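You operate a simulated robot arm through the tools that you are given. There is no shell and no other tool. Be economical: measure what you need, move in short steps, check, and stop when the job is done.

Carry out the task below with a simulated two-armed robot. There is one attempt and no reset: what you move stays moved.

Task
Try both coupler pins in the wear gauge, scrap the worn one and pin the draw bar with the other.
Fine: a worn pin sinks into the gauge and goes in the red scrap tray; swing the draw bar into the coupler first.

Only the result counts: the job must be done as asked and must still hold three seconds after the hand-in. Knocking over, shifting, dropping, spilling or breaking anything else fails it.

Robot
Two 7-joint arms with two-finger parallel grippers on one trunk, on a base that drives. Base frame: it is fixed to the floor where the robot stands at the start and does not move with it; the origin is under the middle of the robot, x ahead of it, y to its left, z up; the surface under the hand at the start is at about z = 0.8. Readings come in m, degrees, newtons and seconds.
The left shoulder is at the start at [0.07, 0.163, 1.12], the right one opposite. With the tool pointing down near the work surface each hand reaches from about 0.4 to 0.88 m from the robot's upright axis, wherever it stands, measured 20 degrees to its own side. Places, roughly: coupler of the short car [-1.1, -1.5, 0.6]; draw bar [-1.3, -1.6, 0.5]; pin stand [0.5, 0, 0.8]. Payload 3.43 kg a hand.
The tool frame of a hand sits at the grasp point between the pads (the TCP): z along the fingers, y along the line on which they close. The tips reach 0.034 m beyond it. Largest opening 0.128 m; finger width 0.024, thickness 0.012; the body of the gripper, 0.048 by 0.13 m, starts 0.096 m behind the TCP.
Orientation is that of the tool frame in the base frame, as a unit quaternion [x, y, z, w]. With the fingers straight down and closing along the base's y, the tool's x points along the base's -x, its y along +y and its z along -z.

Tools
- The arms move only by the tool play_rows. It takes "left_steps", "right_steps" or both (then of equal length, played together; a hand with none holds still); each is a list of rows, each an object of numbers (a shift or turn left out is 0, a gripper value left out holds the last): "gripper": the gripper command, from -1 (shut) to 1 (fully open), values between in proportion; "dx", "dy", "dz": the shift along the tool's x, y, z in m; "wx", "wy", "wz": the turn, a rotation vector about the tool's x, y, z in degrees. In form: [{"gripper": .., "dx": .., "dy": .., "dz": .., "wx": .., "wy": .., "wz": ..}, ...]. A call has 1 to 12 rows; each row shifts and turns the commanded pose from where the row before left it, along the tool's axes as they then stand. A row lasts 0.2 s, in which the tool goes at most 0.05 m and 8.6 degrees; a call with a longer step from one row to the next is refused whole, and so is a gripper value outside its range. Where a pose cannot be reached the arm comes as near as it can. A force on the tool above 40 N (or 10 N above the force at the start of the call, whichever is more), or a blocked arm, ends the call early, and 0.2 s more pass. The fingers move at their own pace (about 0.153 m/s each) and stop on an object; they squeeze with about 34 N. The grip force told is the motor's: it shows also when the fingers shut on nothing. Time passes only in rows, and 0.2 s behind the last, so rows that do not move let the fingers close. The reply holds the time, the measured pose of the TCP, the force on the tool along the base axes, the opening and the grip force, in the units named above and with some noise, with the torque about the TCP (base axes, N m) and any sound that the robot's microphone picked up.
- Cameras (640 x 400 px; columns grow to the right, rows downward): "scene" is now at [0.1376, -0.0039, 1.3437]; the picture's right is [-0.07, -1.00, 0.00], its down [-0.61, 0.04, -0.79] and it looks along [0.79, -0.05, -0.61] (base axes); focal length 272 px, centre (320, 200). "left" rides on the left gripper at [0.076, 0.011, -0.16] in its tool frame; the picture's right is [-0.15, 0.99, 0.00], its down [-0.88, -0.13, -0.46] and it looks along [-0.45, -0.07, 0.89] (tool axes); focal length 234 px, centre (320, 200). "right" rides on the right gripper at [0.076, -0.011, -0.16] in its tool frame; the picture's right is [0.15, 0.99, 0.00], its down [-0.88, 0.13, -0.46] and it looks along [-0.45, 0.07, 0.89] (tool axes); focal length 234 px, centre (320, 200). There is no depth. A picture from a camera that has moved, and an enlarged one, comes with that camera's place and axes in the base frame and with its lens.
- grab_frame(camera): a new picture of that camera. The clock stands still meanwhile.
- lift_body(by): slides the trunk up (or, below 0, down) by that many m; the arms and the scene camera ride with it, the base frame stays. It gives what a move gives, with no picture.
- roll_base(legs): drives the robot by 1 to 6 legs, each [ahead, left, turn to the left] in m, m and degrees, along the robot's own axes; the way and the turn of a leg run together, so that a leg with both is an arc; at most 1.5 m and 180 degrees a leg. The arms and the cameras ride along, it lands a little off, and it stops where it bumps. It gives what a move gives.
- aim_head(pan, tilt): turns the head with the scene camera to pan (to the left, within 86 degrees either way) and tilt (down, from -29 to 69), counted from straight ahead of the robot. It gives what a move gives.
- enlarge(camera, box): a new picture of the part [left, top, right, bottom] of that camera's present view, enlarged. The clock stands still meanwhile.
- sign_off(): hands the job in; it is judged then, once.

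Go step by step. Nothing tells you exact positions but the pictures and the camera data: compare them with the known pose of the tool, close in by small moves and look again before you grip or let go. The budget is 120 turns and 108 pictures, counting those below and the enlarged ones. Unless the task says otherwise, let go and move clear before handing in, and close with one line.

The tools are called after "Call:" as name(argument=value, ...) on one line, values as JSON. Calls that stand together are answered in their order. play_rows: Moves the arms, as the interface text tells. Its arguments: {"type":"object","properties":{"left_steps":{"type":"array"},"right_steps":{"type":"array"}},"required":[]} The other tools are called the same way: lift_body (by) slides the trunk up or down; roll_base (legs) drives the base; aim_head (pan, tilt) turns the head that bears the scene camera; grab_frame (camera) takes a picture; enlarge (camera, box) takes an enlarged picture of a part of a camera's view; sign_off () hands the job in.

At the start:

```text
clock: 0.0
left_tcp_pos: [0.567, 0.0938, 1.0522]
left_orientation: [-0.001, 1.0, 0.0, 0.0]
left_force: [-0.1, 0.6, 0.4]
left_moment: [0.0, -0.01, 0.0]
left_grip_width: 0.1279
left_finger_force: 0.1
right_tcp_pos: [0.4599, -0.2478, 1.1136]
right_orientation: [0.0, 1.0, 0.0, 0.0]
right_force: [-0.6, 1.3, 0.4]
right_moment: [0.01, 0.0, -0.03]
right_grip_width: 0.1281
right_finger_force: 0.1
trunk travel left (down, up): [-0.6, 0.34]
robot x, y, heading: [0.0015, 0.0009, -0.2]
head pan, tilt: [-4.0, 37.8]
```

scene: 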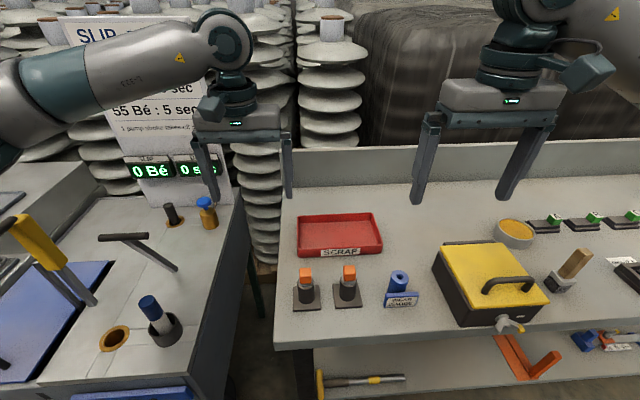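
right: 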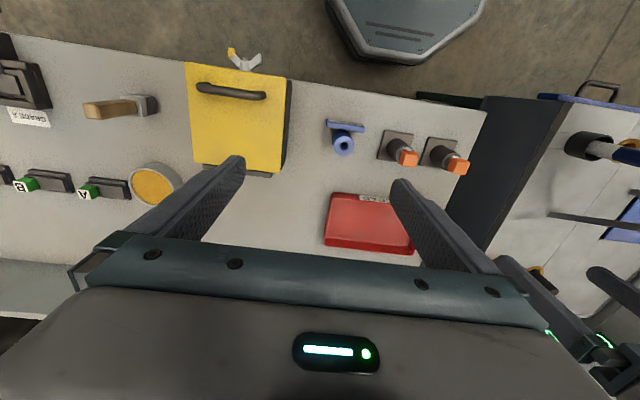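
left: 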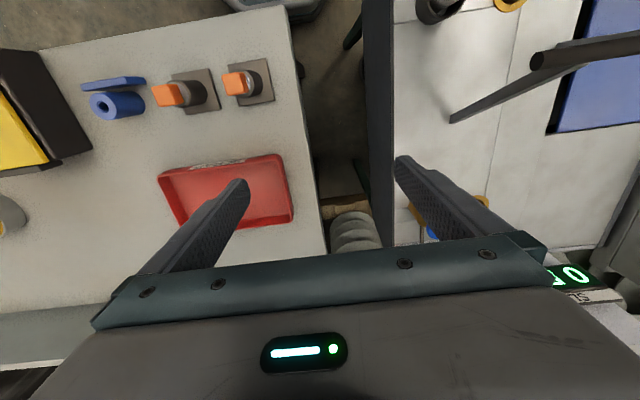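

I see two orange-headed pins in stands, the blue wear gauge beside them and the red scrap tray behind. I'll take closer looks before moving.

Call:
enlarge(camera="scene", box=[270, 200, 450, 320])

Call:
enlarge(camera="left", box=[60, 40, 320, 240])

```text
3.33 times, centred on (360, 260) of scene
camera zoom: at [0.1376, -0.0039, 1.3437], right [-0.07, -1.0, 0.0], down [-0.61, 0.04, -0.79], along [0.79, -0.05, -0.61], focal length 905 px, centre (187, 0)
```

zoom: 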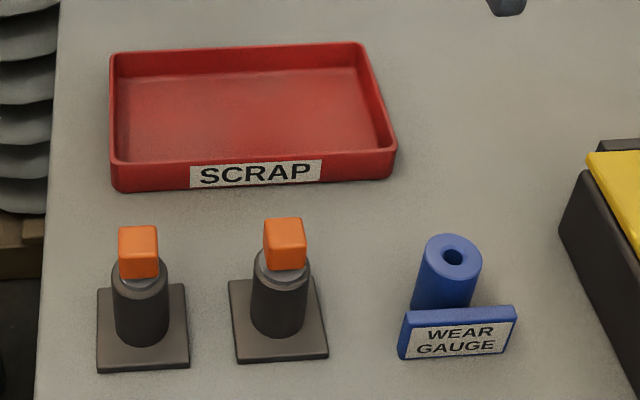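

```text
2.00 times, centred on (190, 140) of left
camera zoom: at [0.4911, 0.1045, 1.2111], right [0.15, 0.99, 0.0], down [0.88, -0.13, 0.46], along [0.45, -0.07, -0.89], focal length 468 px, centre (580, 320)
```

zoom: 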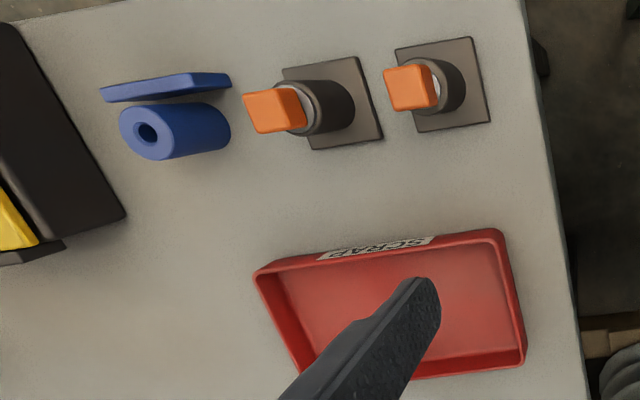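

Estimated: pins at about (0.48, -0.087) and (0.485, 0.005) with heads near z 0.89, gauge hole at (0.477, -0.193, 0.868). I'll shift the left hand aside and bring the right hand above the nearer pin to look closer.

Call:
play_rows(left_steps=[{"dz": -0.04, "dy": 0.03}, {"dz": -0.04, "dy": 0.04}, {"dy": 0.04}, {}, {}, {}], right_steps=[{"gripper": -0.1, "dy": 0.04}, {"dy": 0.045}, {"dy": 0.045, "dx": -0.008}, {"dy": 0.032, "dx": -0.01}, {"dz": 0.045}, {"dz": 0.04}])

Call:
grab_frame(camera="right")

Call:
grab_frame(camera="scene")

```text
refused: row 2 steps farther than a row can; nothing moved
```

```text
102 pictures are left
camera right: at [0.3832, -0.2584, 1.2742], right [-0.15, 0.99, 0.0], down [0.88, 0.13, 0.46], along [0.45, 0.07, -0.89], focal length 234 px, centre (320, 200)
```

right: 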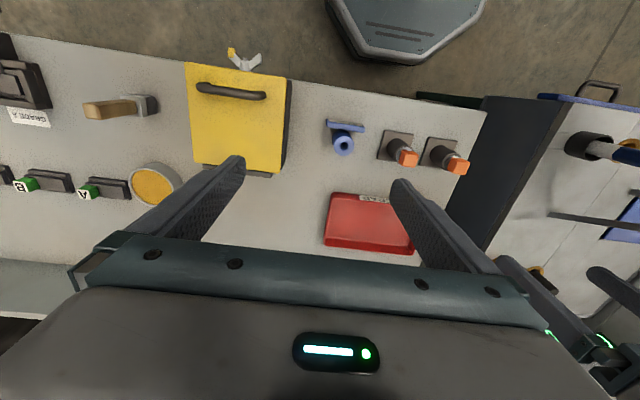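

```text
101 pictures are left
camera scene: at [0.1376, -0.0039, 1.3437], right [-0.07, -1.0, 0.0], down [-0.61, 0.04, -0.79], along [0.79, -0.05, -0.61], focal length 272 px, centre (320, 200)
```

scene: 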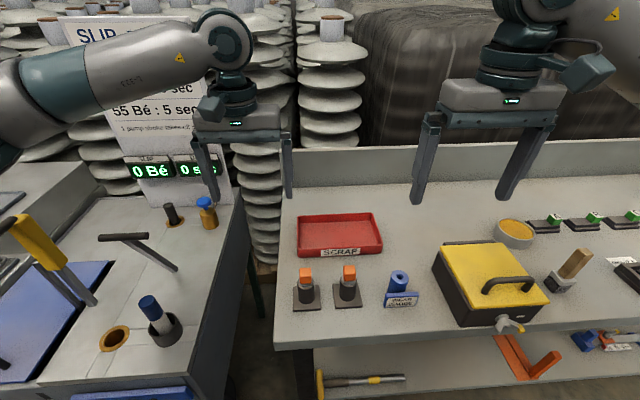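

The call was refused for one oversized diagonal row; I'll repeat it with smaller rows.

Call:
play_rows(left_steps=[{"dz": -0.03, "dy": 0.03}, {"dz": -0.03, "dy": 0.03}, {"dy": 0.04}, {}, {}, {}], right_steps=[{"gripper": -0.1, "dy": 0.04}, {"dy": 0.045}, {"dy": 0.045, "dx": -0.008}, {"dy": 0.032, "dx": -0.01}, {"dz": 0.045}, {"dz": 0.04}])

Call:
grab_frame(camera="right")

Call:
enlarge(camera="scene", box=[270, 200, 450, 320])

```text
clock: 1.4
left_tcp_pos: [0.5674, 0.1921, 1.1144]
left_orientation: [-0.001, 1.0, 0.0, 0.0]
left_force: [0.7, -0.3, -0.1]
left_moment: [0.01, 0.01, 0.05]
left_grip_width: 0.1279
left_finger_force: 0.1
right_tcp_pos: [0.4778, -0.0848, 1.0289]
right_orientation: [0.0, 1.0, 0.001, 0.0]
right_force: [0.0, -0.3, 0.4]
right_moment: [-0.01, 0.04, -0.01]
right_grip_width: 0.0576
right_finger_force: 0.1
trunk travel left (down, up): [-0.6, 0.34]
robot x, y, heading: [-0.0009, 0.0013, -0.2]
head pan, tilt: [-4.0, 37.8]
```

```text
100 pictures are left
camera right: at [0.4024, -0.0964, 1.1887], right [-0.15, 0.99, 0.0], down [0.88, 0.13, 0.46], along [0.45, 0.07, -0.89], focal length 234 px, centre (320, 200)
```

right: 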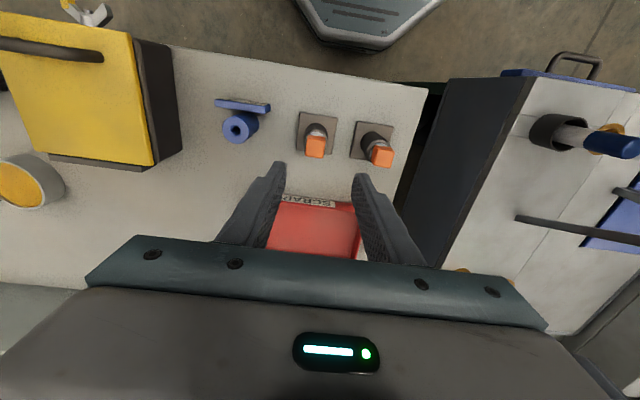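

```text
3.33 times, centred on (360, 260) of scene
camera zoom: at [0.1381, -0.0035, 1.3437], right [-0.07, -1.0, 0.0], down [-0.61, 0.04, -0.79], along [0.79, -0.05, -0.61], focal length 905 px, centre (187, 0)
```

zoom: 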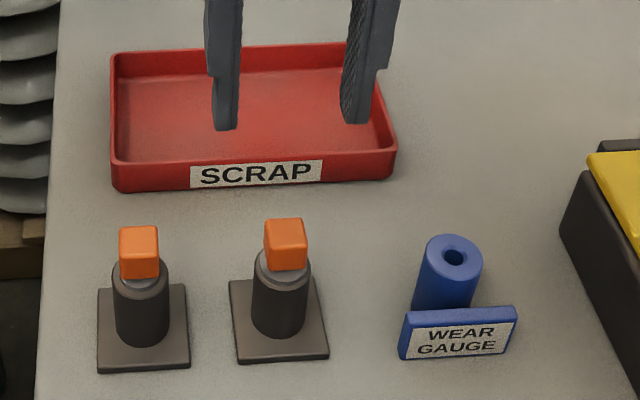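

The pin head is about at (0.477, -0.088), z 0.885–0.912. I'll go down so that the tips stay just above the sleeve and look again.

Call:
play_rows(right_steps=[{"dy": -0.003, "dz": 0.04}, {"dz": 0.04}, {"dz": 0.03}])

Call:
enlarge(camera="scene", box=[300, 220, 420, 300])

Call:
enlarge(camera="right", box=[240, 90, 400, 190])

```text
clock: 2.2
left_tcp_pos: [0.5673, 0.1941, 1.113]
left_orientation: [0.0, 1.0, 0.0, 0.0]
left_force: [-0.1, 0.8, 0.3]
left_moment: [0.0, 0.01, -0.03]
left_grip_width: 0.1276
left_finger_force: 0.1
right_tcp_pos: [0.4784, -0.088, 0.9202]
right_orientation: [0.0, 1.0, 0.0, 0.001]
right_force: [0.9, -0.4, 0.4]
right_moment: [0.0, -0.02, 0.01]
right_grip_width: 0.0579
right_finger_force: 0.0
trunk travel left (down, up): [-0.6, 0.34]
robot x, y, heading: [-0.0008, 0.0034, -0.0]
head pan, tilt: [-4.0, 37.8]
```

```text
5.00 times, centred on (360, 260) of scene
camera zoom: at [0.138, -0.0042, 1.3437], right [-0.07, -1.0, 0.0], down [-0.61, 0.04, -0.79], along [0.79, -0.05, -0.61], focal length 1358 px, centre (120, -100)
```

zoom: 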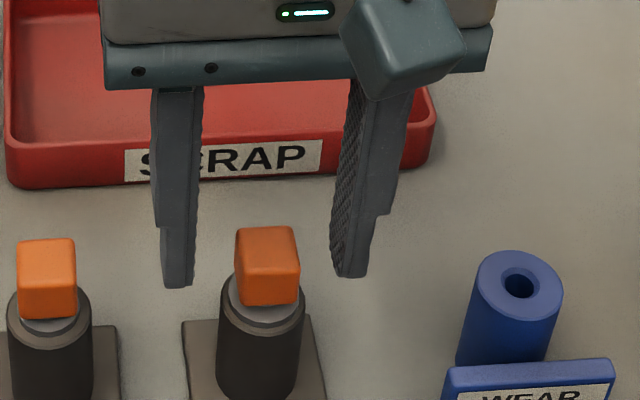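

```text
4.00 times, centred on (320, 140) of right
camera zoom: at [0.4017, -0.0998, 1.0801], right [-0.15, 0.99, 0.0], down [0.88, 0.13, 0.46], along [0.45, 0.07, -0.89], focal length 937 px, centre (320, 440)
```

zoom: 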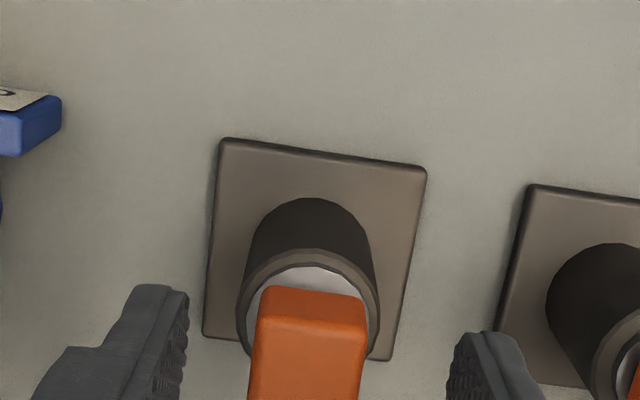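

The fingers straddle the head nicely; I'll lower 5 mm, close and lift straight up slightly to check.

Call:
play_rows(right_steps=[{"dz": 0.005}, {"gripper": -1}, {}, {}])

Call:
enlarge(camera="scene", box=[300, 220, 420, 300])

Call:
grab_frame(camera="right")

```text
clock: 3.2
left_tcp_pos: [0.5665, 0.1941, 1.1143]
left_orientation: [-0.001, 1.0, -0.001, -0.001]
left_force: [0.1, 0.2, -0.6]
left_moment: [0.03, 0.0, 0.0]
left_grip_width: 0.1282
left_finger_force: 0.1
right_tcp_pos: [0.4776, -0.0877, 0.9143]
right_orientation: [0.0, 1.0, -0.001, 0.0]
right_force: [-0.3, -1.2, -0.4]
right_moment: [-0.1, -0.02, -0.01]
right_grip_width: 0.0234
right_finger_force: 33.7
trunk travel left (down, up): [-0.6, 0.34]
robot x, y, heading: [-0.0028, -0.0003, 0.0]
head pan, tilt: [-4.0, 37.8]
```

```text
5.00 times, centred on (360, 260) of scene
camera zoom: at [0.1376, -0.0041, 1.3437], right [-0.07, -1.0, 0.0], down [-0.61, 0.04, -0.79], along [0.79, -0.05, -0.61], focal length 1358 px, centre (120, -100)
```

zoom: 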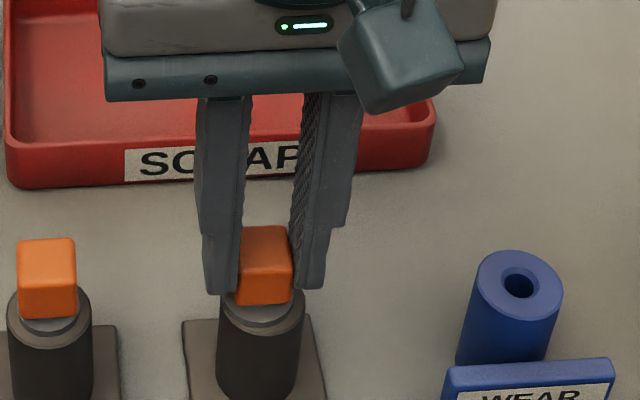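

```text
95 pictures are left
camera right: at [0.4011, -0.0998, 1.0748], right [-0.15, 0.99, 0.0], down [0.88, 0.13, 0.46], along [0.45, 0.07, -0.89], focal length 234 px, centre (320, 200)
```

right: 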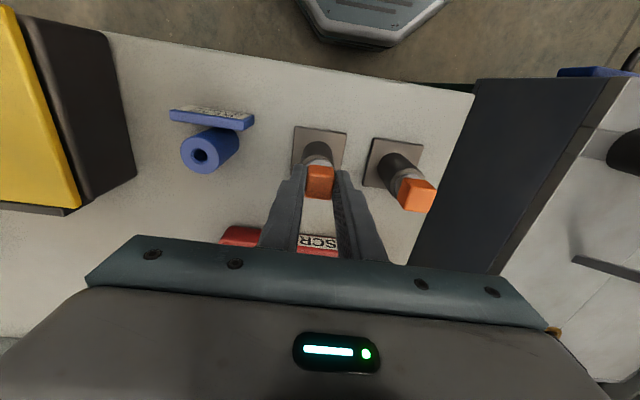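

Gripped (width 0.0234). Lift straight up.

Call:
play_rows(right_steps=[{"dz": -0.03}, {"dz": -0.04}, {"dz": -0.04}, {}])

Call:
grab_frame(camera="scene")

Call:
grab_frame(camera="left")

```text
clock: 4.2
left_tcp_pos: [0.5659, 0.1942, 1.1123]
left_orientation: [-0.001, 1.0, 0.0, 0.0]
left_force: [0.1, -0.7, -0.3]
left_moment: [0.01, 0.01, 0.05]
left_grip_width: 0.128
left_finger_force: 0.1
right_tcp_pos: [0.4776, -0.0878, 1.0228]
right_orientation: [0.0, 1.0, 0.0, -0.001]
right_force: [0.0, 0.1, -1.0]
right_moment: [0.02, 0.02, -0.02]
right_grip_width: 0.0232
right_finger_force: 34.1
trunk travel left (down, up): [-0.6, 0.34]
robot x, y, heading: [-0.0004, 0.0008, 0.2]
head pan, tilt: [-4.0, 37.8]
```

```text
94 pictures are left
camera scene: at [0.1381, -0.0042, 1.3436], right [-0.07, -1.0, 0.0], down [-0.61, 0.04, -0.79], along [0.79, -0.05, -0.61], focal length 272 px, centre (320, 200)
```

scene: 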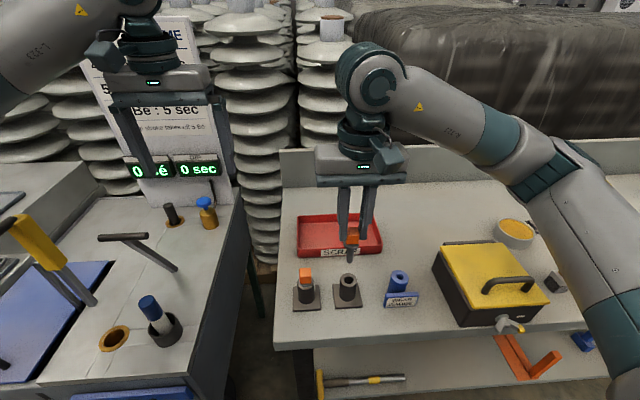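

```text
93 pictures are left
camera left: at [0.4913, 0.2039, 1.2713], right [0.15, 0.99, 0.0], down [0.88, -0.13, 0.46], along [0.45, -0.07, -0.89], focal length 234 px, centre (320, 200)
```

left: 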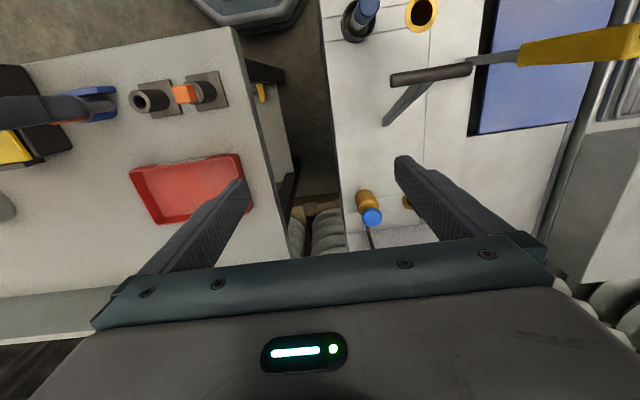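

Call:
enlarge(camera="scene", box=[300, 210, 420, 310])

```text
4.00 times, centred on (360, 260) of scene
camera zoom: at [0.1381, -0.0042, 1.3436], right [-0.07, -1.0, 0.0], down [-0.61, 0.04, -0.79], along [0.79, -0.05, -0.61], focal length 1086 px, centre (160, -40)
```

zoom: 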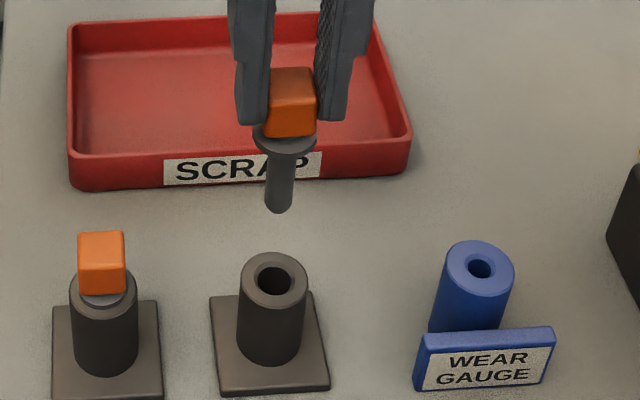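

The pin has a ~4 cm shank under a flange. Gauge hole is near (0.478, -0.197); I'll move above it and check alignment.

Call:
play_rows(right_steps=[{"dy": -0.04}, {"dy": -0.04}, {"dy": -0.029}, {"dz": 0.03}, {}])

Call:
enlarge(camera="scene", box=[340, 210, 460, 310])

Call:
enlarge(camera="right", box=[240, 100, 400, 200])

Call:
enlarge(camera="left", box=[0, 40, 160, 160])

```text
clock: 5.4
left_tcp_pos: [0.5666, 0.1952, 1.114]
left_orientation: [-0.001, 1.0, 0.0, 0.0]
left_force: [-0.3, -0.1, 0.0]
left_moment: [0.02, -0.04, 0.02]
left_grip_width: 0.128
left_finger_force: 0.0
right_tcp_pos: [0.4749, -0.1969, 0.9947]
right_orientation: [0.0, 1.0, 0.0, 0.0]
right_force: [-0.1, 0.0, -0.8]
right_moment: [0.02, -0.02, 0.01]
right_grip_width: 0.023
right_finger_force: 34.0
trunk travel left (down, up): [-0.6, 0.34]
robot x, y, heading: [0.0008, 0.0022, -0.0]
head pan, tilt: [-4.0, 37.8]
```

```text
4.00 times, centred on (400, 260) of scene
camera zoom: at [0.1371, -0.0037, 1.3438], right [-0.07, -1.0, 0.0], down [-0.61, 0.04, -0.79], along [0.79, -0.05, -0.61], focal length 1086 px, centre (0, -40)
```

zoom: 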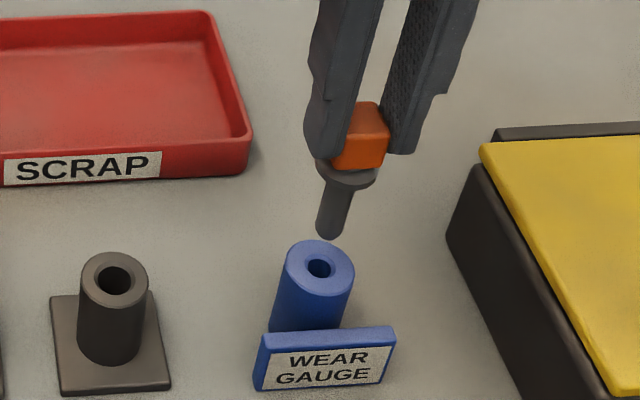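

```text
4.00 times, centred on (320, 150) of right
camera zoom: at [0.3989, -0.2098, 1.155], right [-0.15, 0.99, 0.0], down [0.88, 0.13, 0.46], along [0.45, 0.07, -0.89], focal length 937 px, centre (320, 400)
```

zoom: 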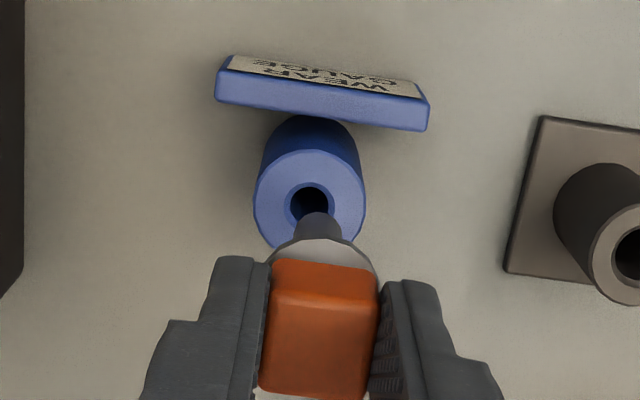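

```text
3.33 times, centred on (80, 100) of left
camera zoom: at [0.4904, 0.2044, 1.2717], right [0.15, 0.99, 0.0], down [0.88, -0.13, 0.46], along [0.45, -0.07, -0.89], focal length 781 px, centre (1120, 533)
```

zoom: 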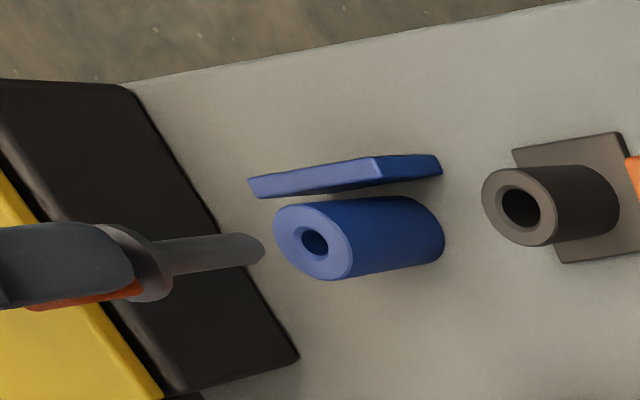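

The pin tip looks 2–3 mm short in x of the hole. I'll adjust and lower until the tip is about 1 cm above the gauge, then re-check.

Call:
play_rows(right_steps=[{"dx": -0.0025}, {"dz": 0.02}, {}])

Call:
enlarge(camera="scene", box=[370, 235, 430, 295])

Call:
enlarge(camera="right", box=[270, 110, 370, 180])

Call:
enlarge(camera="left", box=[40, 80, 120, 130])

```text
clock: 6.2
left_tcp_pos: [0.5671, 0.1942, 1.1133]
left_orientation: [-0.001, 1.0, 0.0, 0.0]
left_force: [-0.1, -0.5, -0.2]
left_moment: [-0.02, 0.0, 0.0]
left_grip_width: 0.1279
left_finger_force: 0.1
right_tcp_pos: [0.4785, -0.1969, 0.9745]
right_orientation: [0.0, 1.0, 0.0, 0.0]
right_force: [-0.3, 0.4, -0.4]
right_moment: [-0.01, -0.01, -0.03]
right_grip_width: 0.0232
right_finger_force: 33.7
trunk travel left (down, up): [-0.6, 0.34]
robot x, y, heading: [0.0005, -0.0021, -0.1]
head pan, tilt: [-4.0, 37.8]
```

```text
6.67 times, centred on (400, 265) of scene
camera zoom: at [0.1375, -0.0036, 1.3437], right [-0.07, -1.0, 0.0], down [-0.61, 0.04, -0.79], along [0.79, -0.05, -0.61], focal length 1810 px, centre (-213, -233)
```

zoom: 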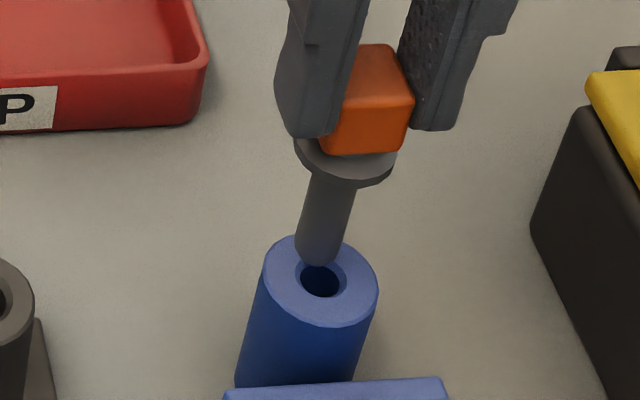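

```text
5.71 times, centred on (320, 145) of right
camera zoom: at [0.4028, -0.2089, 1.1344], right [-0.15, 0.99, 0.0], down [0.88, 0.13, 0.46], along [0.45, 0.07, -0.89], focal length 1338 px, centre (320, 514)
```

zoom: 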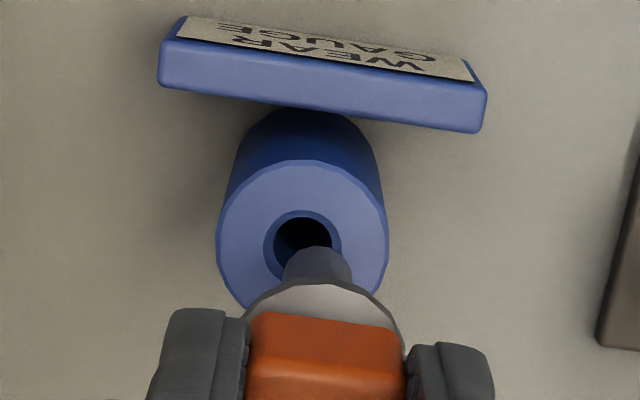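

```text
8.00 times, centred on (80, 105) of left
camera zoom: at [0.4907, 0.2045, 1.2714], right [0.15, 0.99, 0.0], down [0.88, -0.13, 0.46], along [0.45, -0.07, -0.89], focal length 1873 px, centre (2240, 960)
```

zoom: 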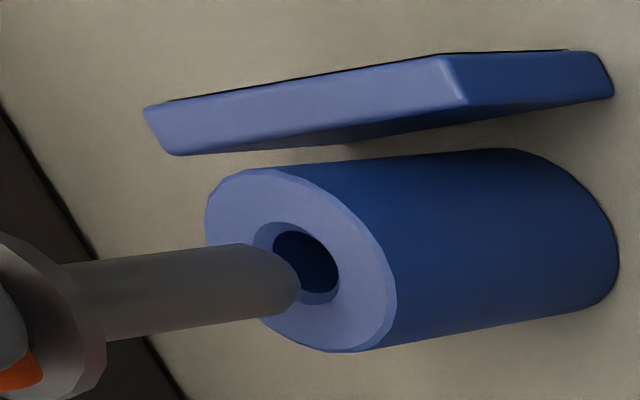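

All three views agree that the hole is now about 3 mm less in x and 2.5 mm to the right. Correct and lower closer.

Call:
play_rows(right_steps=[{"dx": 0.003, "dy": -0.0025}, {"dz": 0.006}, {}])

Call:
enlarge(camera="scene", box=[370, 235, 430, 295])

Call:
enlarge(camera="left", box=[40, 80, 120, 130])

```text
clock: 7.0
left_tcp_pos: [0.5665, 0.1941, 1.1137]
left_orientation: [-0.001, 1.0, 0.001, 0.0]
left_force: [-0.1, 0.1, 0.4]
left_moment: [-0.01, -0.01, 0.0]
left_grip_width: 0.128
left_finger_force: 0.0
right_tcp_pos: [0.4754, -0.1988, 0.9676]
right_orientation: [-0.001, 1.0, -0.001, 0.0]
right_force: [-0.2, -0.6, -0.5]
right_moment: [-0.02, -0.02, 0.01]
right_grip_width: 0.0235
right_finger_force: 33.5
trunk travel left (down, up): [-0.6, 0.34]
robot x, y, heading: [-0.0002, -0.0012, 0.1]
head pan, tilt: [-4.0, 37.8]
```

```text
6.67 times, centred on (400, 265) of scene
camera zoom: at [0.1376, -0.0039, 1.3437], right [-0.07, -1.0, 0.0], down [-0.61, 0.04, -0.79], along [0.79, -0.05, -0.61], focal length 1810 px, centre (-213, -233)
```

zoom: 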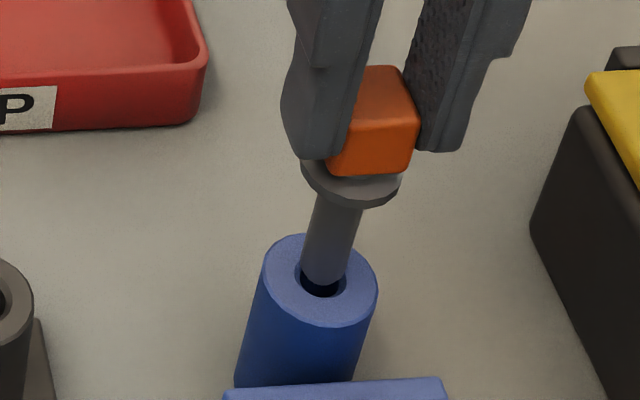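

```text
8.00 times, centred on (80, 105) of left
camera zoom: at [0.4908, 0.2042, 1.2715], right [0.15, 0.99, 0.0], down [0.88, -0.13, 0.46], along [0.45, -0.07, -0.89], focal length 1873 px, centre (2240, 960)
```

zoom: 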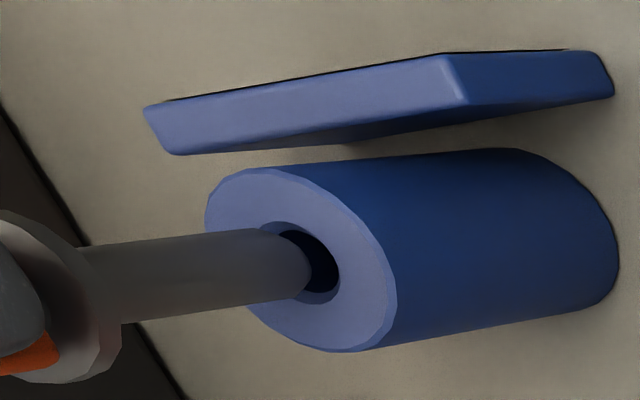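

Well aligned. Now descend gently to feel whether it enters.

Call:
play_rows(right_steps=[{"dx": 0.0007, "dz": 0.004}, {"dz": 0.004}, {"dz": 0.004}, {}])

Call:
enlarge(camera="scene", box=[370, 235, 430, 295])

Call:
enlarge(camera="left", box=[40, 80, 120, 130])

```text
clock: 8.0
left_tcp_pos: [0.5653, 0.1937, 1.1144]
left_orientation: [0.0, 1.0, 0.0, 0.0]
left_force: [0.2, 0.3, 0.4]
left_moment: [0.0, -0.01, 0.01]
left_grip_width: 0.128
left_finger_force: 0.1
right_tcp_pos: [0.4764, -0.1985, 0.9576]
right_orientation: [0.0, 1.0, 0.0, 0.002]
right_force: [3.7, -3.3, 22.5]
right_moment: [-0.37, -0.41, -0.01]
right_grip_width: 0.0234
right_finger_force: 34.0
trunk travel left (down, up): [-0.6, 0.34]
robot x, y, heading: [0.0001, -0.0005, -0.1]
head pan, tilt: [-4.0, 37.8]
```

```text
6.67 times, centred on (400, 265) of scene
camera zoom: at [0.1361, -0.0036, 1.3441], right [-0.07, -1.0, 0.0], down [-0.61, 0.04, -0.79], along [0.79, -0.06, -0.61], focal length 1810 px, centre (-213, -233)
```

zoom: 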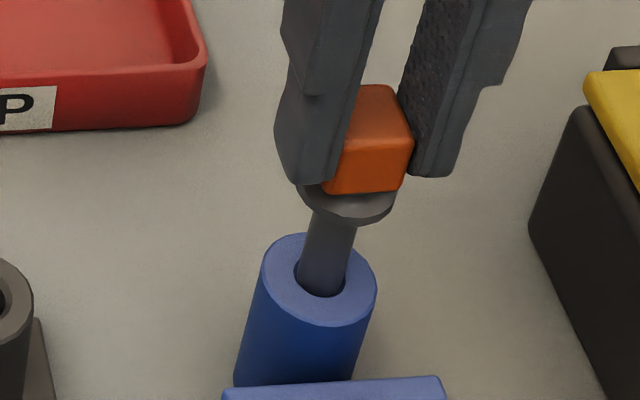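

```text
8.00 times, centred on (80, 105) of left
camera zoom: at [0.4894, 0.2045, 1.2722], right [0.15, 0.99, 0.0], down [0.88, -0.13, 0.46], along [0.45, -0.07, -0.89], focal length 1873 px, centre (2240, 960)
```

zoom: 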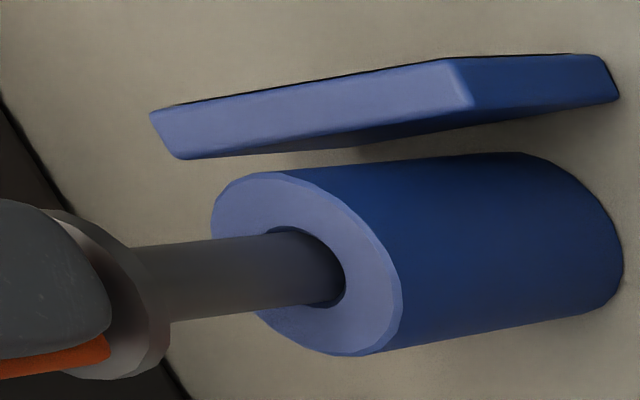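

It entered a few mm and then met a 22 N stop. I'll nudge toward the lateral force to rule out misalignment and press again.

Call:
play_rows(right_steps=[{"dz": -0.002, "dx": -0.0008, "dy": -0.0008}, {"dz": 0.001}, {}])

Call:
play_rows(right_steps=[{"dz": 0.001}, {"dz": 0.001}, {}])

```text
clock: 8.8
left_tcp_pos: [0.5644, 0.1934, 1.1149]
left_orientation: [0.0, 1.0, 0.0, 0.001]
left_force: [0.4, 0.5, 0.3]
left_moment: [-0.03, 0.01, -0.02]
left_grip_width: 0.1281
left_finger_force: 0.0
right_tcp_pos: [0.4755, -0.1998, 0.9567]
right_orientation: [0.0, 1.0, -0.001, -0.001]
right_force: [-3.3, -2.9, 14.5]
right_moment: [-0.32, 0.22, 0.02]
right_grip_width: 0.023
right_finger_force: 34.3
trunk travel left (down, up): [-0.6, 0.34]
robot x, y, heading: [-0.0003, 0.0001, -0.0]
head pan, tilt: [-4.0, 37.8]
```

```text
clock: 9.6
left_tcp_pos: [0.5656, 0.1935, 1.1144]
left_orientation: [-0.001, 1.0, 0.0, 0.001]
left_force: [-0.1, 0.3, 0.2]
left_moment: [0.01, -0.04, 0.0]
left_grip_width: 0.128
left_finger_force: 0.1
right_tcp_pos: [0.476, -0.1984, 0.9561]
right_orientation: [0.001, 1.0, 0.001, 0.002]
right_force: [0.1, -3.9, 24.2]
right_moment: [-0.37, -0.11, 0.0]
right_grip_width: 0.0234
right_finger_force: 33.9
trunk travel left (down, up): [-0.6, 0.34]
robot x, y, heading: [0.0003, 0.001, -0.2]
head pan, tilt: [-4.0, 37.8]
```

x is now balanced; a small residual y force remains, so I'll nudge once more in -y.

Call:
play_rows(right_steps=[{"dz": -0.002, "dy": -0.001}, {"dz": 0.002}, {"dz": 0.001}, {}])

Call:
enlarge(camera="scene", box=[370, 235, 430, 295])

```text
clock: 10.6
left_tcp_pos: [0.5651, 0.1947, 1.1148]
left_orientation: [-0.001, 1.0, 0.0, 0.0]
left_force: [0.4, 0.1, 0.2]
left_moment: [0.01, -0.01, 0.01]
left_grip_width: 0.1282
left_finger_force: 0.1
right_tcp_pos: [0.475, -0.2004, 0.9561]
right_orientation: [0.0, 1.0, 0.001, 0.002]
right_force: [0.4, -0.8, 24.0]
right_moment: [-0.14, -0.12, -0.02]
right_grip_width: 0.0231
right_finger_force: 33.9
trunk travel left (down, up): [-0.6, 0.34]
robot x, y, heading: [0.0003, 0.0021, 0.2]
head pan, tilt: [-4.0, 37.8]
```

```text
6.67 times, centred on (400, 265) of scene
camera zoom: at [0.1356, -0.0031, 1.344], right [-0.07, -1.0, 0.0], down [-0.61, 0.04, -0.79], along [0.79, -0.06, -0.61], focal length 1810 px, centre (-213, -233)
```

zoom: 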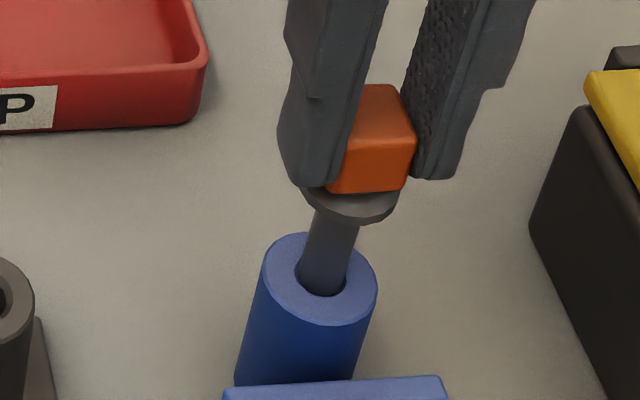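

Laterally balanced and firmly stopped at 24 N: this pin does not sink. I'll put it back in its stand by reversing the commanded moves, then try the other.

Call:
play_rows(right_steps=[{"dz": -0.03}, {"dz": -0.04}, {"dy": 0.04, "dx": -0.0004}, {"dy": 0.04}, {"dy": 0.0333}, {"dz": 0.03}, {"dz": 0.018}, {}])

Call:
enlarge(camera="scene", box=[315, 235, 375, 295])

Call:
enlarge(camera="right", box=[270, 110, 370, 180])

```text
clock: 12.4
left_tcp_pos: [0.5675, 0.1931, 1.1124]
left_orientation: [-0.001, 1.0, 0.0, 0.0]
left_force: [0.1, 0.1, 0.2]
left_moment: [0.0, 0.01, -0.02]
left_grip_width: 0.1284
left_finger_force: 0.1
right_tcp_pos: [0.4773, -0.0861, 0.9735]
right_orientation: [0.0, 1.0, 0.0, 0.0]
right_force: [0.6, 0.3, -0.5]
right_moment: [0.01, 0.05, 0.01]
right_grip_width: 0.0231
right_finger_force: 34.2
trunk travel left (down, up): [-0.6, 0.34]
robot x, y, heading: [0.0022, 0.0025, -0.2]
head pan, tilt: [-4.0, 37.8]
```

```text
6.67 times, centred on (345, 265) of scene
camera zoom: at [0.1378, -0.0038, 1.3437], right [-0.07, -1.0, 0.0], down [-0.61, 0.04, -0.79], along [0.79, -0.05, -0.61], focal length 1810 px, centre (153, -233)
```

zoom: 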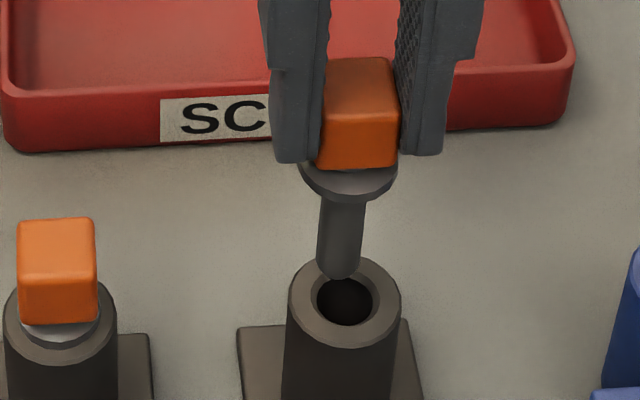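

```text
5.71 times, centred on (320, 145) of right
camera zoom: at [0.4012, -0.0992, 1.1347], right [-0.15, 0.99, 0.0], down [0.88, 0.13, 0.46], along [0.45, 0.07, -0.89], focal length 1338 px, centre (320, 514)
```

zoom: 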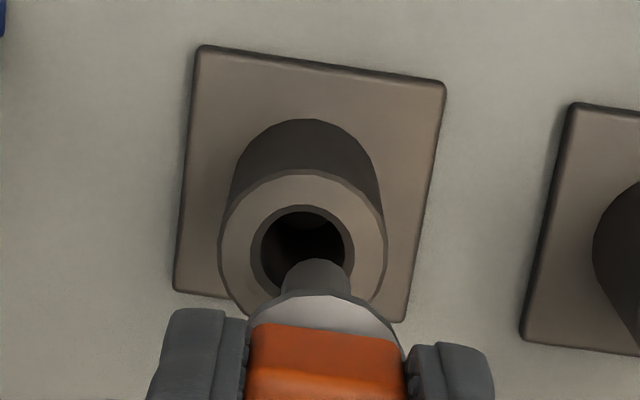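

The stand hole seems about 2–3 mm further right than the pin tip. I'll correct and lower in small steps.

Call:
play_rows(right_steps=[{"dy": -0.0025, "dx": 0.0005, "dz": 0.008}, {"dz": 0.008}, {}])

Call:
enlarge(camera="scene", box=[315, 235, 375, 295])

Call:
enlarge(camera="left", box=[110, 70, 210, 130])

```text
clock: 13.2
left_tcp_pos: [0.5656, 0.1946, 1.1125]
left_orientation: [-0.001, 1.0, 0.0, 0.0]
left_force: [-0.1, 0.8, 0.1]
left_moment: [0.0, 0.0, -0.02]
left_grip_width: 0.1279
left_finger_force: 0.0
right_tcp_pos: [0.4757, -0.089, 0.9591]
right_orientation: [0.0, 1.0, 0.0, 0.0]
right_force: [0.3, 0.4, -1.2]
right_moment: [0.0, 0.0, -0.02]
right_grip_width: 0.0232
right_finger_force: 34.6
trunk travel left (down, up): [-0.6, 0.34]
robot x, y, heading: [0.0011, 0.0009, 0.2]
head pan, tilt: [-4.0, 37.8]
```

```text
6.67 times, centred on (345, 265) of scene
camera zoom: at [0.1376, -0.0038, 1.3437], right [-0.07, -1.0, 0.0], down [-0.61, 0.04, -0.79], along [0.79, -0.05, -0.61], focal length 1810 px, centre (153, -233)
```

zoom: 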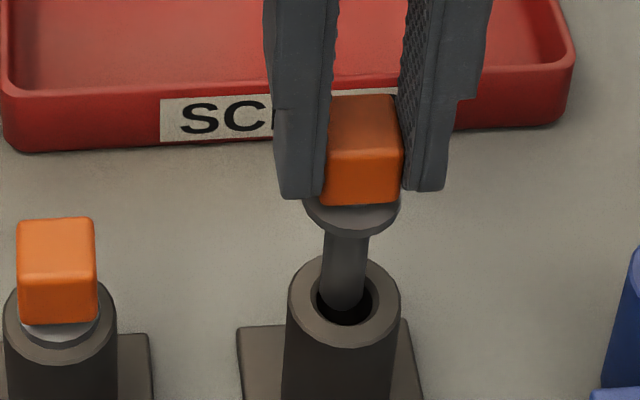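

```text
6.40 times, centred on (160, 100) of left
camera zoom: at [0.4908, 0.2044, 1.2714], right [0.15, 0.99, 0.0], down [0.88, -0.13, 0.46], along [0.45, -0.07, -0.89], focal length 1499 px, centre (1344, 840)
```

zoom: 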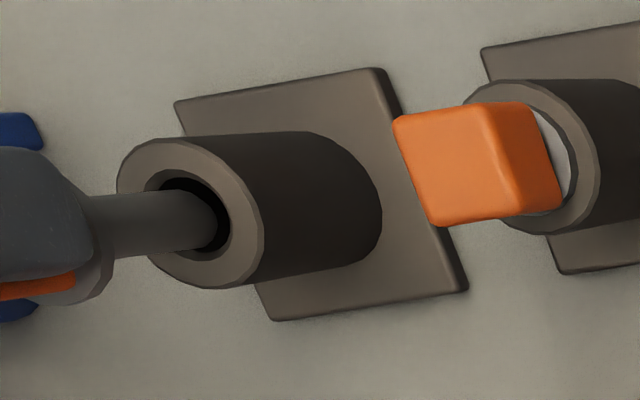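

The shank is over/in the stand hole. Lower it the remaining ~43 mm gently.

Call:
play_rows(right_steps=[{"dz": 0.008, "dx": 0.0006}, {"dz": 0.01}, {"dz": 0.01}, {"dz": 0.01}, {}])

Call:
enlarge(camera="scene", box=[315, 235, 375, 295])

```text
clock: 14.4
left_tcp_pos: [0.566, 0.1942, 1.1127]
left_orientation: [-0.001, 1.0, 0.0, 0.0]
left_force: [-0.2, 0.4, 1.1]
left_moment: [-0.01, 0.0, -0.03]
left_grip_width: 0.1282
left_finger_force: 0.0
right_tcp_pos: [0.476, -0.0905, 0.921]
right_orientation: [0.0, 1.0, 0.0, 0.001]
right_force: [0.1, 0.8, -0.8]
right_moment: [0.0, 0.01, -0.01]
right_grip_width: 0.0233
right_finger_force: 33.9
trunk travel left (down, up): [-0.6, 0.34]
robot x, y, heading: [-0.0011, 0.0027, 0.0]
head pan, tilt: [-4.0, 37.8]
```

```text
6.67 times, centred on (345, 265) of scene
camera zoom: at [0.1376, -0.0038, 1.3437], right [-0.07, -1.0, 0.0], down [-0.61, 0.04, -0.79], along [0.79, -0.05, -0.61], focal length 1810 px, centre (153, -233)
```

zoom: 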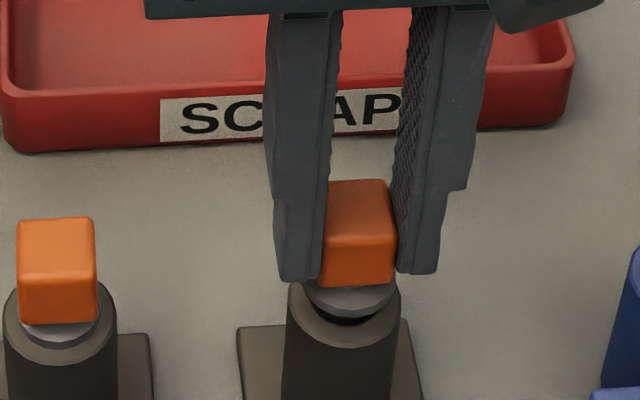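

It slides in freely. Final few mm, release and rise.

Call:
play_rows(right_steps=[{"dz": 0.005}, {"dz": 0.002}, {"gripper": -0.1}, {}, {"dz": -0.04}, {"dz": -0.04}, {"dz": -0.03}])

Call:
enlarge(camera="scene", box=[270, 200, 450, 320])

```text
clock: 16.0
left_tcp_pos: [0.5659, 0.1935, 1.1144]
left_orientation: [-0.001, 1.0, 0.0, 0.0]
left_force: [-0.3, 0.3, 0.3]
left_moment: [-0.01, -0.04, 0.02]
left_grip_width: 0.1282
left_finger_force: 0.1
right_tcp_pos: [0.4769, -0.0888, 1.0247]
right_orientation: [0.0, 1.0, -0.001, 0.0]
right_force: [0.3, -0.1, 0.8]
right_moment: [-0.03, -0.03, 0.03]
right_grip_width: 0.0576
right_finger_force: 0.1
trunk travel left (down, up): [-0.6, 0.34]
robot x, y, heading: [-0.0012, 0.0034, 0.2]
head pan, tilt: [-4.0, 37.8]
```

```text
3.33 times, centred on (360, 260) of scene
camera zoom: at [0.1371, -0.0035, 1.3437], right [-0.07, -1.0, 0.0], down [-0.61, 0.04, -0.79], along [0.79, -0.06, -0.61], focal length 905 px, centre (187, 0)
```

zoom: 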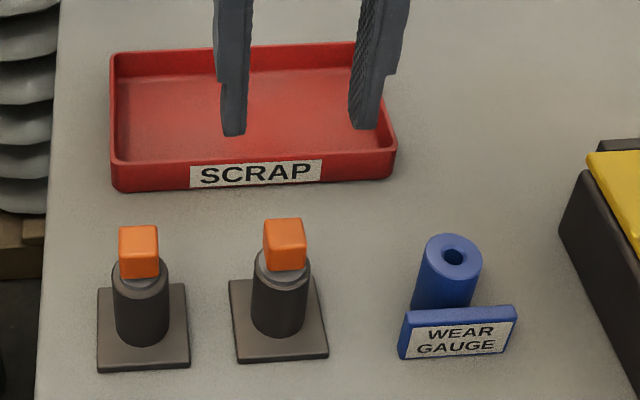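

Pin is back in its stand. Next pin is about 0.088 m to the left; I'll go over it and check.

Call:
play_rows(right_steps=[{"dy": 0.044}, {"dy": 0.0435, "dx": -0.001}, {"dz": 0.04}, {"dz": 0.04}, {"dz": 0.02}, {}])

Call:
enlarge(camera="scene", box=[270, 230, 360, 290])

Call:
enlarge(camera="right", box=[240, 120, 400, 220])

```text
clock: 17.4
left_tcp_pos: [0.5674, 0.1936, 1.1138]
left_orientation: [0.0, 1.0, 0.0, 0.0]
left_force: [-0.1, 0.2, -0.7]
left_moment: [0.02, -0.02, 0.0]
left_grip_width: 0.1279
left_finger_force: 0.0
right_tcp_pos: [0.4764, -0.0021, 0.9234]
right_orientation: [0.0, 1.0, 0.0, 0.0]
right_force: [0.3, 0.0, -0.4]
right_moment: [-0.01, -0.06, 0.03]
right_grip_width: 0.0577
right_finger_force: 0.1
trunk travel left (down, up): [-0.6, 0.34]
robot x, y, heading: [-0.0011, -0.0038, 0.1]
head pan, tilt: [-4.0, 37.8]
```

```text
6.67 times, centred on (315, 260) of scene
camera zoom: at [0.1376, -0.0038, 1.3437], right [-0.07, -1.0, 0.0], down [-0.61, 0.04, -0.79], along [0.79, -0.05, -0.61], focal length 1810 px, centre (353, -200)
```

zoom: 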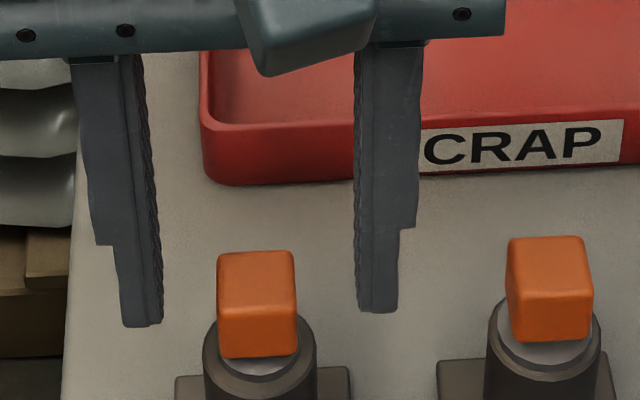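

```text
4.00 times, centred on (320, 170) of right
camera zoom: at [0.4015, -0.0136, 1.0838], right [-0.15, 0.99, 0.0], down [0.88, 0.13, 0.46], along [0.45, 0.07, -0.89], focal length 937 px, centre (320, 320)
```

zoom: 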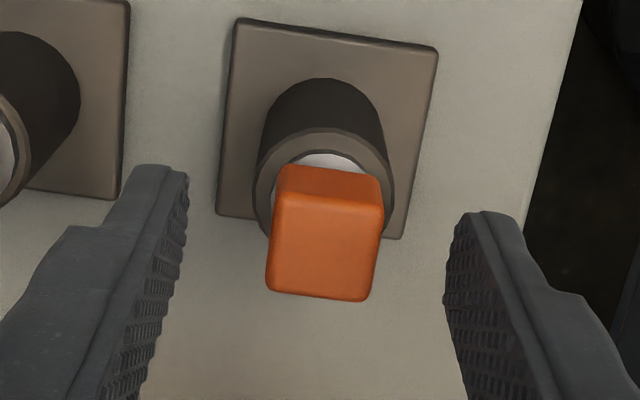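

Centred. Lower, grip, and lift this second pin.

Call:
play_rows(right_steps=[{"dz": 0.008}, {"gripper": -1}, {}, {}, {"dz": -0.03}, {"dz": -0.04}, {"dz": -0.04}, {}])

Call:
enlarge(camera="scene", box=[270, 210, 390, 310])

```text
clock: 19.2
left_tcp_pos: [0.567, 0.1937, 1.1136]
left_orientation: [-0.001, 1.0, 0.0, 0.0]
left_force: [0.4, 0.8, 0.0]
left_moment: [-0.01, 0.0, 0.0]
left_grip_width: 0.1281
left_finger_force: 0.1
right_tcp_pos: [0.4772, -0.004, 1.0261]
right_orientation: [0.0, 1.0, 0.0, 0.001]
right_force: [0.3, 0.1, -1.7]
right_moment: [0.0, 0.0, -0.01]
right_grip_width: 0.0232
right_finger_force: 34.1
trunk travel left (down, up): [-0.6, 0.34]
robot x, y, heading: [-0.001, 0.0037, -0.2]
head pan, tilt: [-4.0, 37.8]
```

```text
4.00 times, centred on (330, 260) of scene
camera zoom: at [0.1381, -0.004, 1.3436], right [-0.07, -1.0, 0.0], down [-0.61, 0.04, -0.79], along [0.79, -0.05, -0.61], focal length 1086 px, centre (280, -40)
```

zoom: 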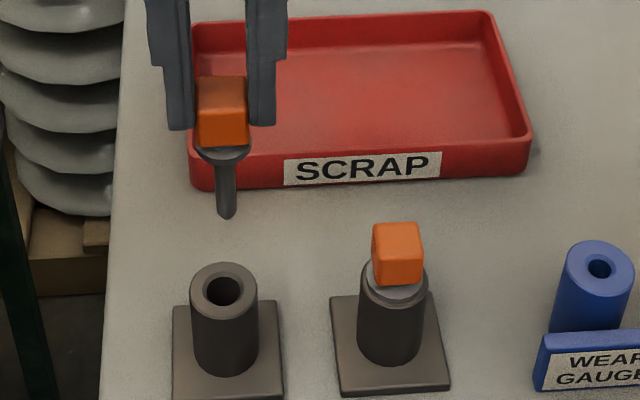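

This pin's shank looks thinner, but I'll try it in the gauge the same way. Moving to the recorded gauge position.

Call:
play_rows(right_steps=[{"dy": -0.049}, {"dy": -0.049}, {"dy": -0.049}, {"dy": -0.049}, {"dy": -0.0023, "dx": 0.0003}, {"dz": 0.04}, {"dz": 0.015}, {}])

Call:
enlarge(camera="scene", box=[370, 235, 430, 295])

Call:
enlarge(camera="left", box=[40, 80, 120, 130])

```text
clock: 21.0
left_tcp_pos: [0.5668, 0.1949, 1.1132]
left_orientation: [-0.001, 1.0, -0.001, 0.0]
left_force: [1.3, 1.3, -0.3]
left_moment: [-0.01, -0.02, 0.0]
left_grip_width: 0.1278
left_finger_force: 0.0
right_tcp_pos: [0.4768, -0.2005, 0.97]
right_orientation: [-0.001, 1.0, -0.001, 0.0]
right_force: [-1.3, 0.3, -1.1]
right_moment: [-0.01, 0.04, 0.04]
right_grip_width: 0.0231
right_finger_force: 34.1
trunk travel left (down, up): [-0.6, 0.34]
robot x, y, heading: [-0.0016, -0.0026, -0.0]
head pan, tilt: [-4.0, 37.8]
```

```text
6.67 times, centred on (400, 265) of scene
camera zoom: at [0.1378, -0.0037, 1.3437], right [-0.07, -1.0, 0.0], down [-0.61, 0.04, -0.79], along [0.79, -0.05, -0.61], focal length 1810 px, centre (-213, -233)
```

zoom: 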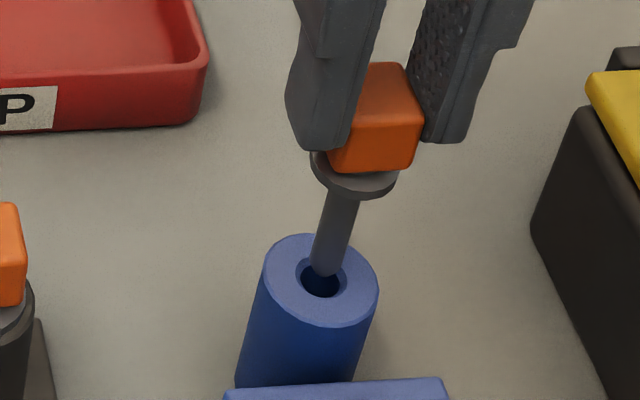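

```text
8.00 times, centred on (80, 105) of left
camera zoom: at [0.491, 0.2045, 1.2713], right [0.15, 0.99, 0.0], down [0.88, -0.13, 0.46], along [0.45, -0.07, -0.89], focal length 1873 px, centre (2240, 960)
```

zoom: 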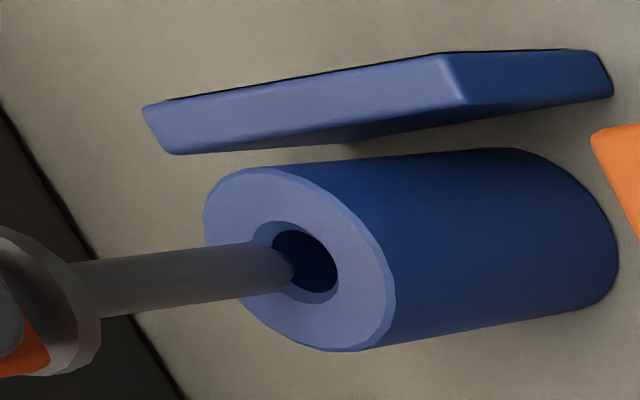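

Aligned as before; descend gently.

Call:
play_rows(right_steps=[{"dz": 0.005}, {"dz": 0.005}, {"dz": 0.004}, {"dz": 0.004}, {"dz": 0.004}, {}])

Call:
enlarge(camera="scene", box=[370, 235, 430, 295])

```text
clock: 22.4
left_tcp_pos: [0.5664, 0.1935, 1.1138]
left_orientation: [0.0, 1.0, 0.0, 0.001]
left_force: [0.2, 0.0, 0.1]
left_moment: [0.02, -0.02, 0.04]
left_grip_width: 0.1278
left_finger_force: 0.0
right_tcp_pos: [0.4759, -0.1997, 0.9497]
right_orientation: [-0.001, 1.0, 0.001, 0.0]
right_force: [-0.1, 0.0, -1.1]
right_moment: [0.01, 0.01, -0.01]
right_grip_width: 0.023
right_finger_force: 34.0
trunk travel left (down, up): [-0.6, 0.34]
robot x, y, heading: [-0.0013, 0.002, -0.2]
head pan, tilt: [-4.0, 37.8]
```

```text
6.67 times, centred on (400, 265) of scene
camera zoom: at [0.1377, -0.0039, 1.3437], right [-0.07, -1.0, 0.0], down [-0.61, 0.04, -0.79], along [0.79, -0.05, -0.61], focal length 1810 px, centre (-213, -233)
```

zoom: 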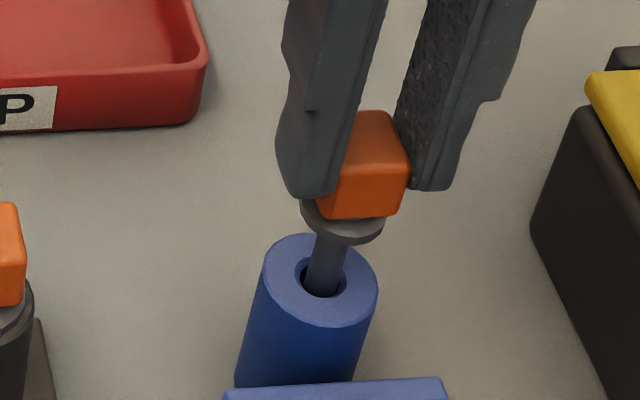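

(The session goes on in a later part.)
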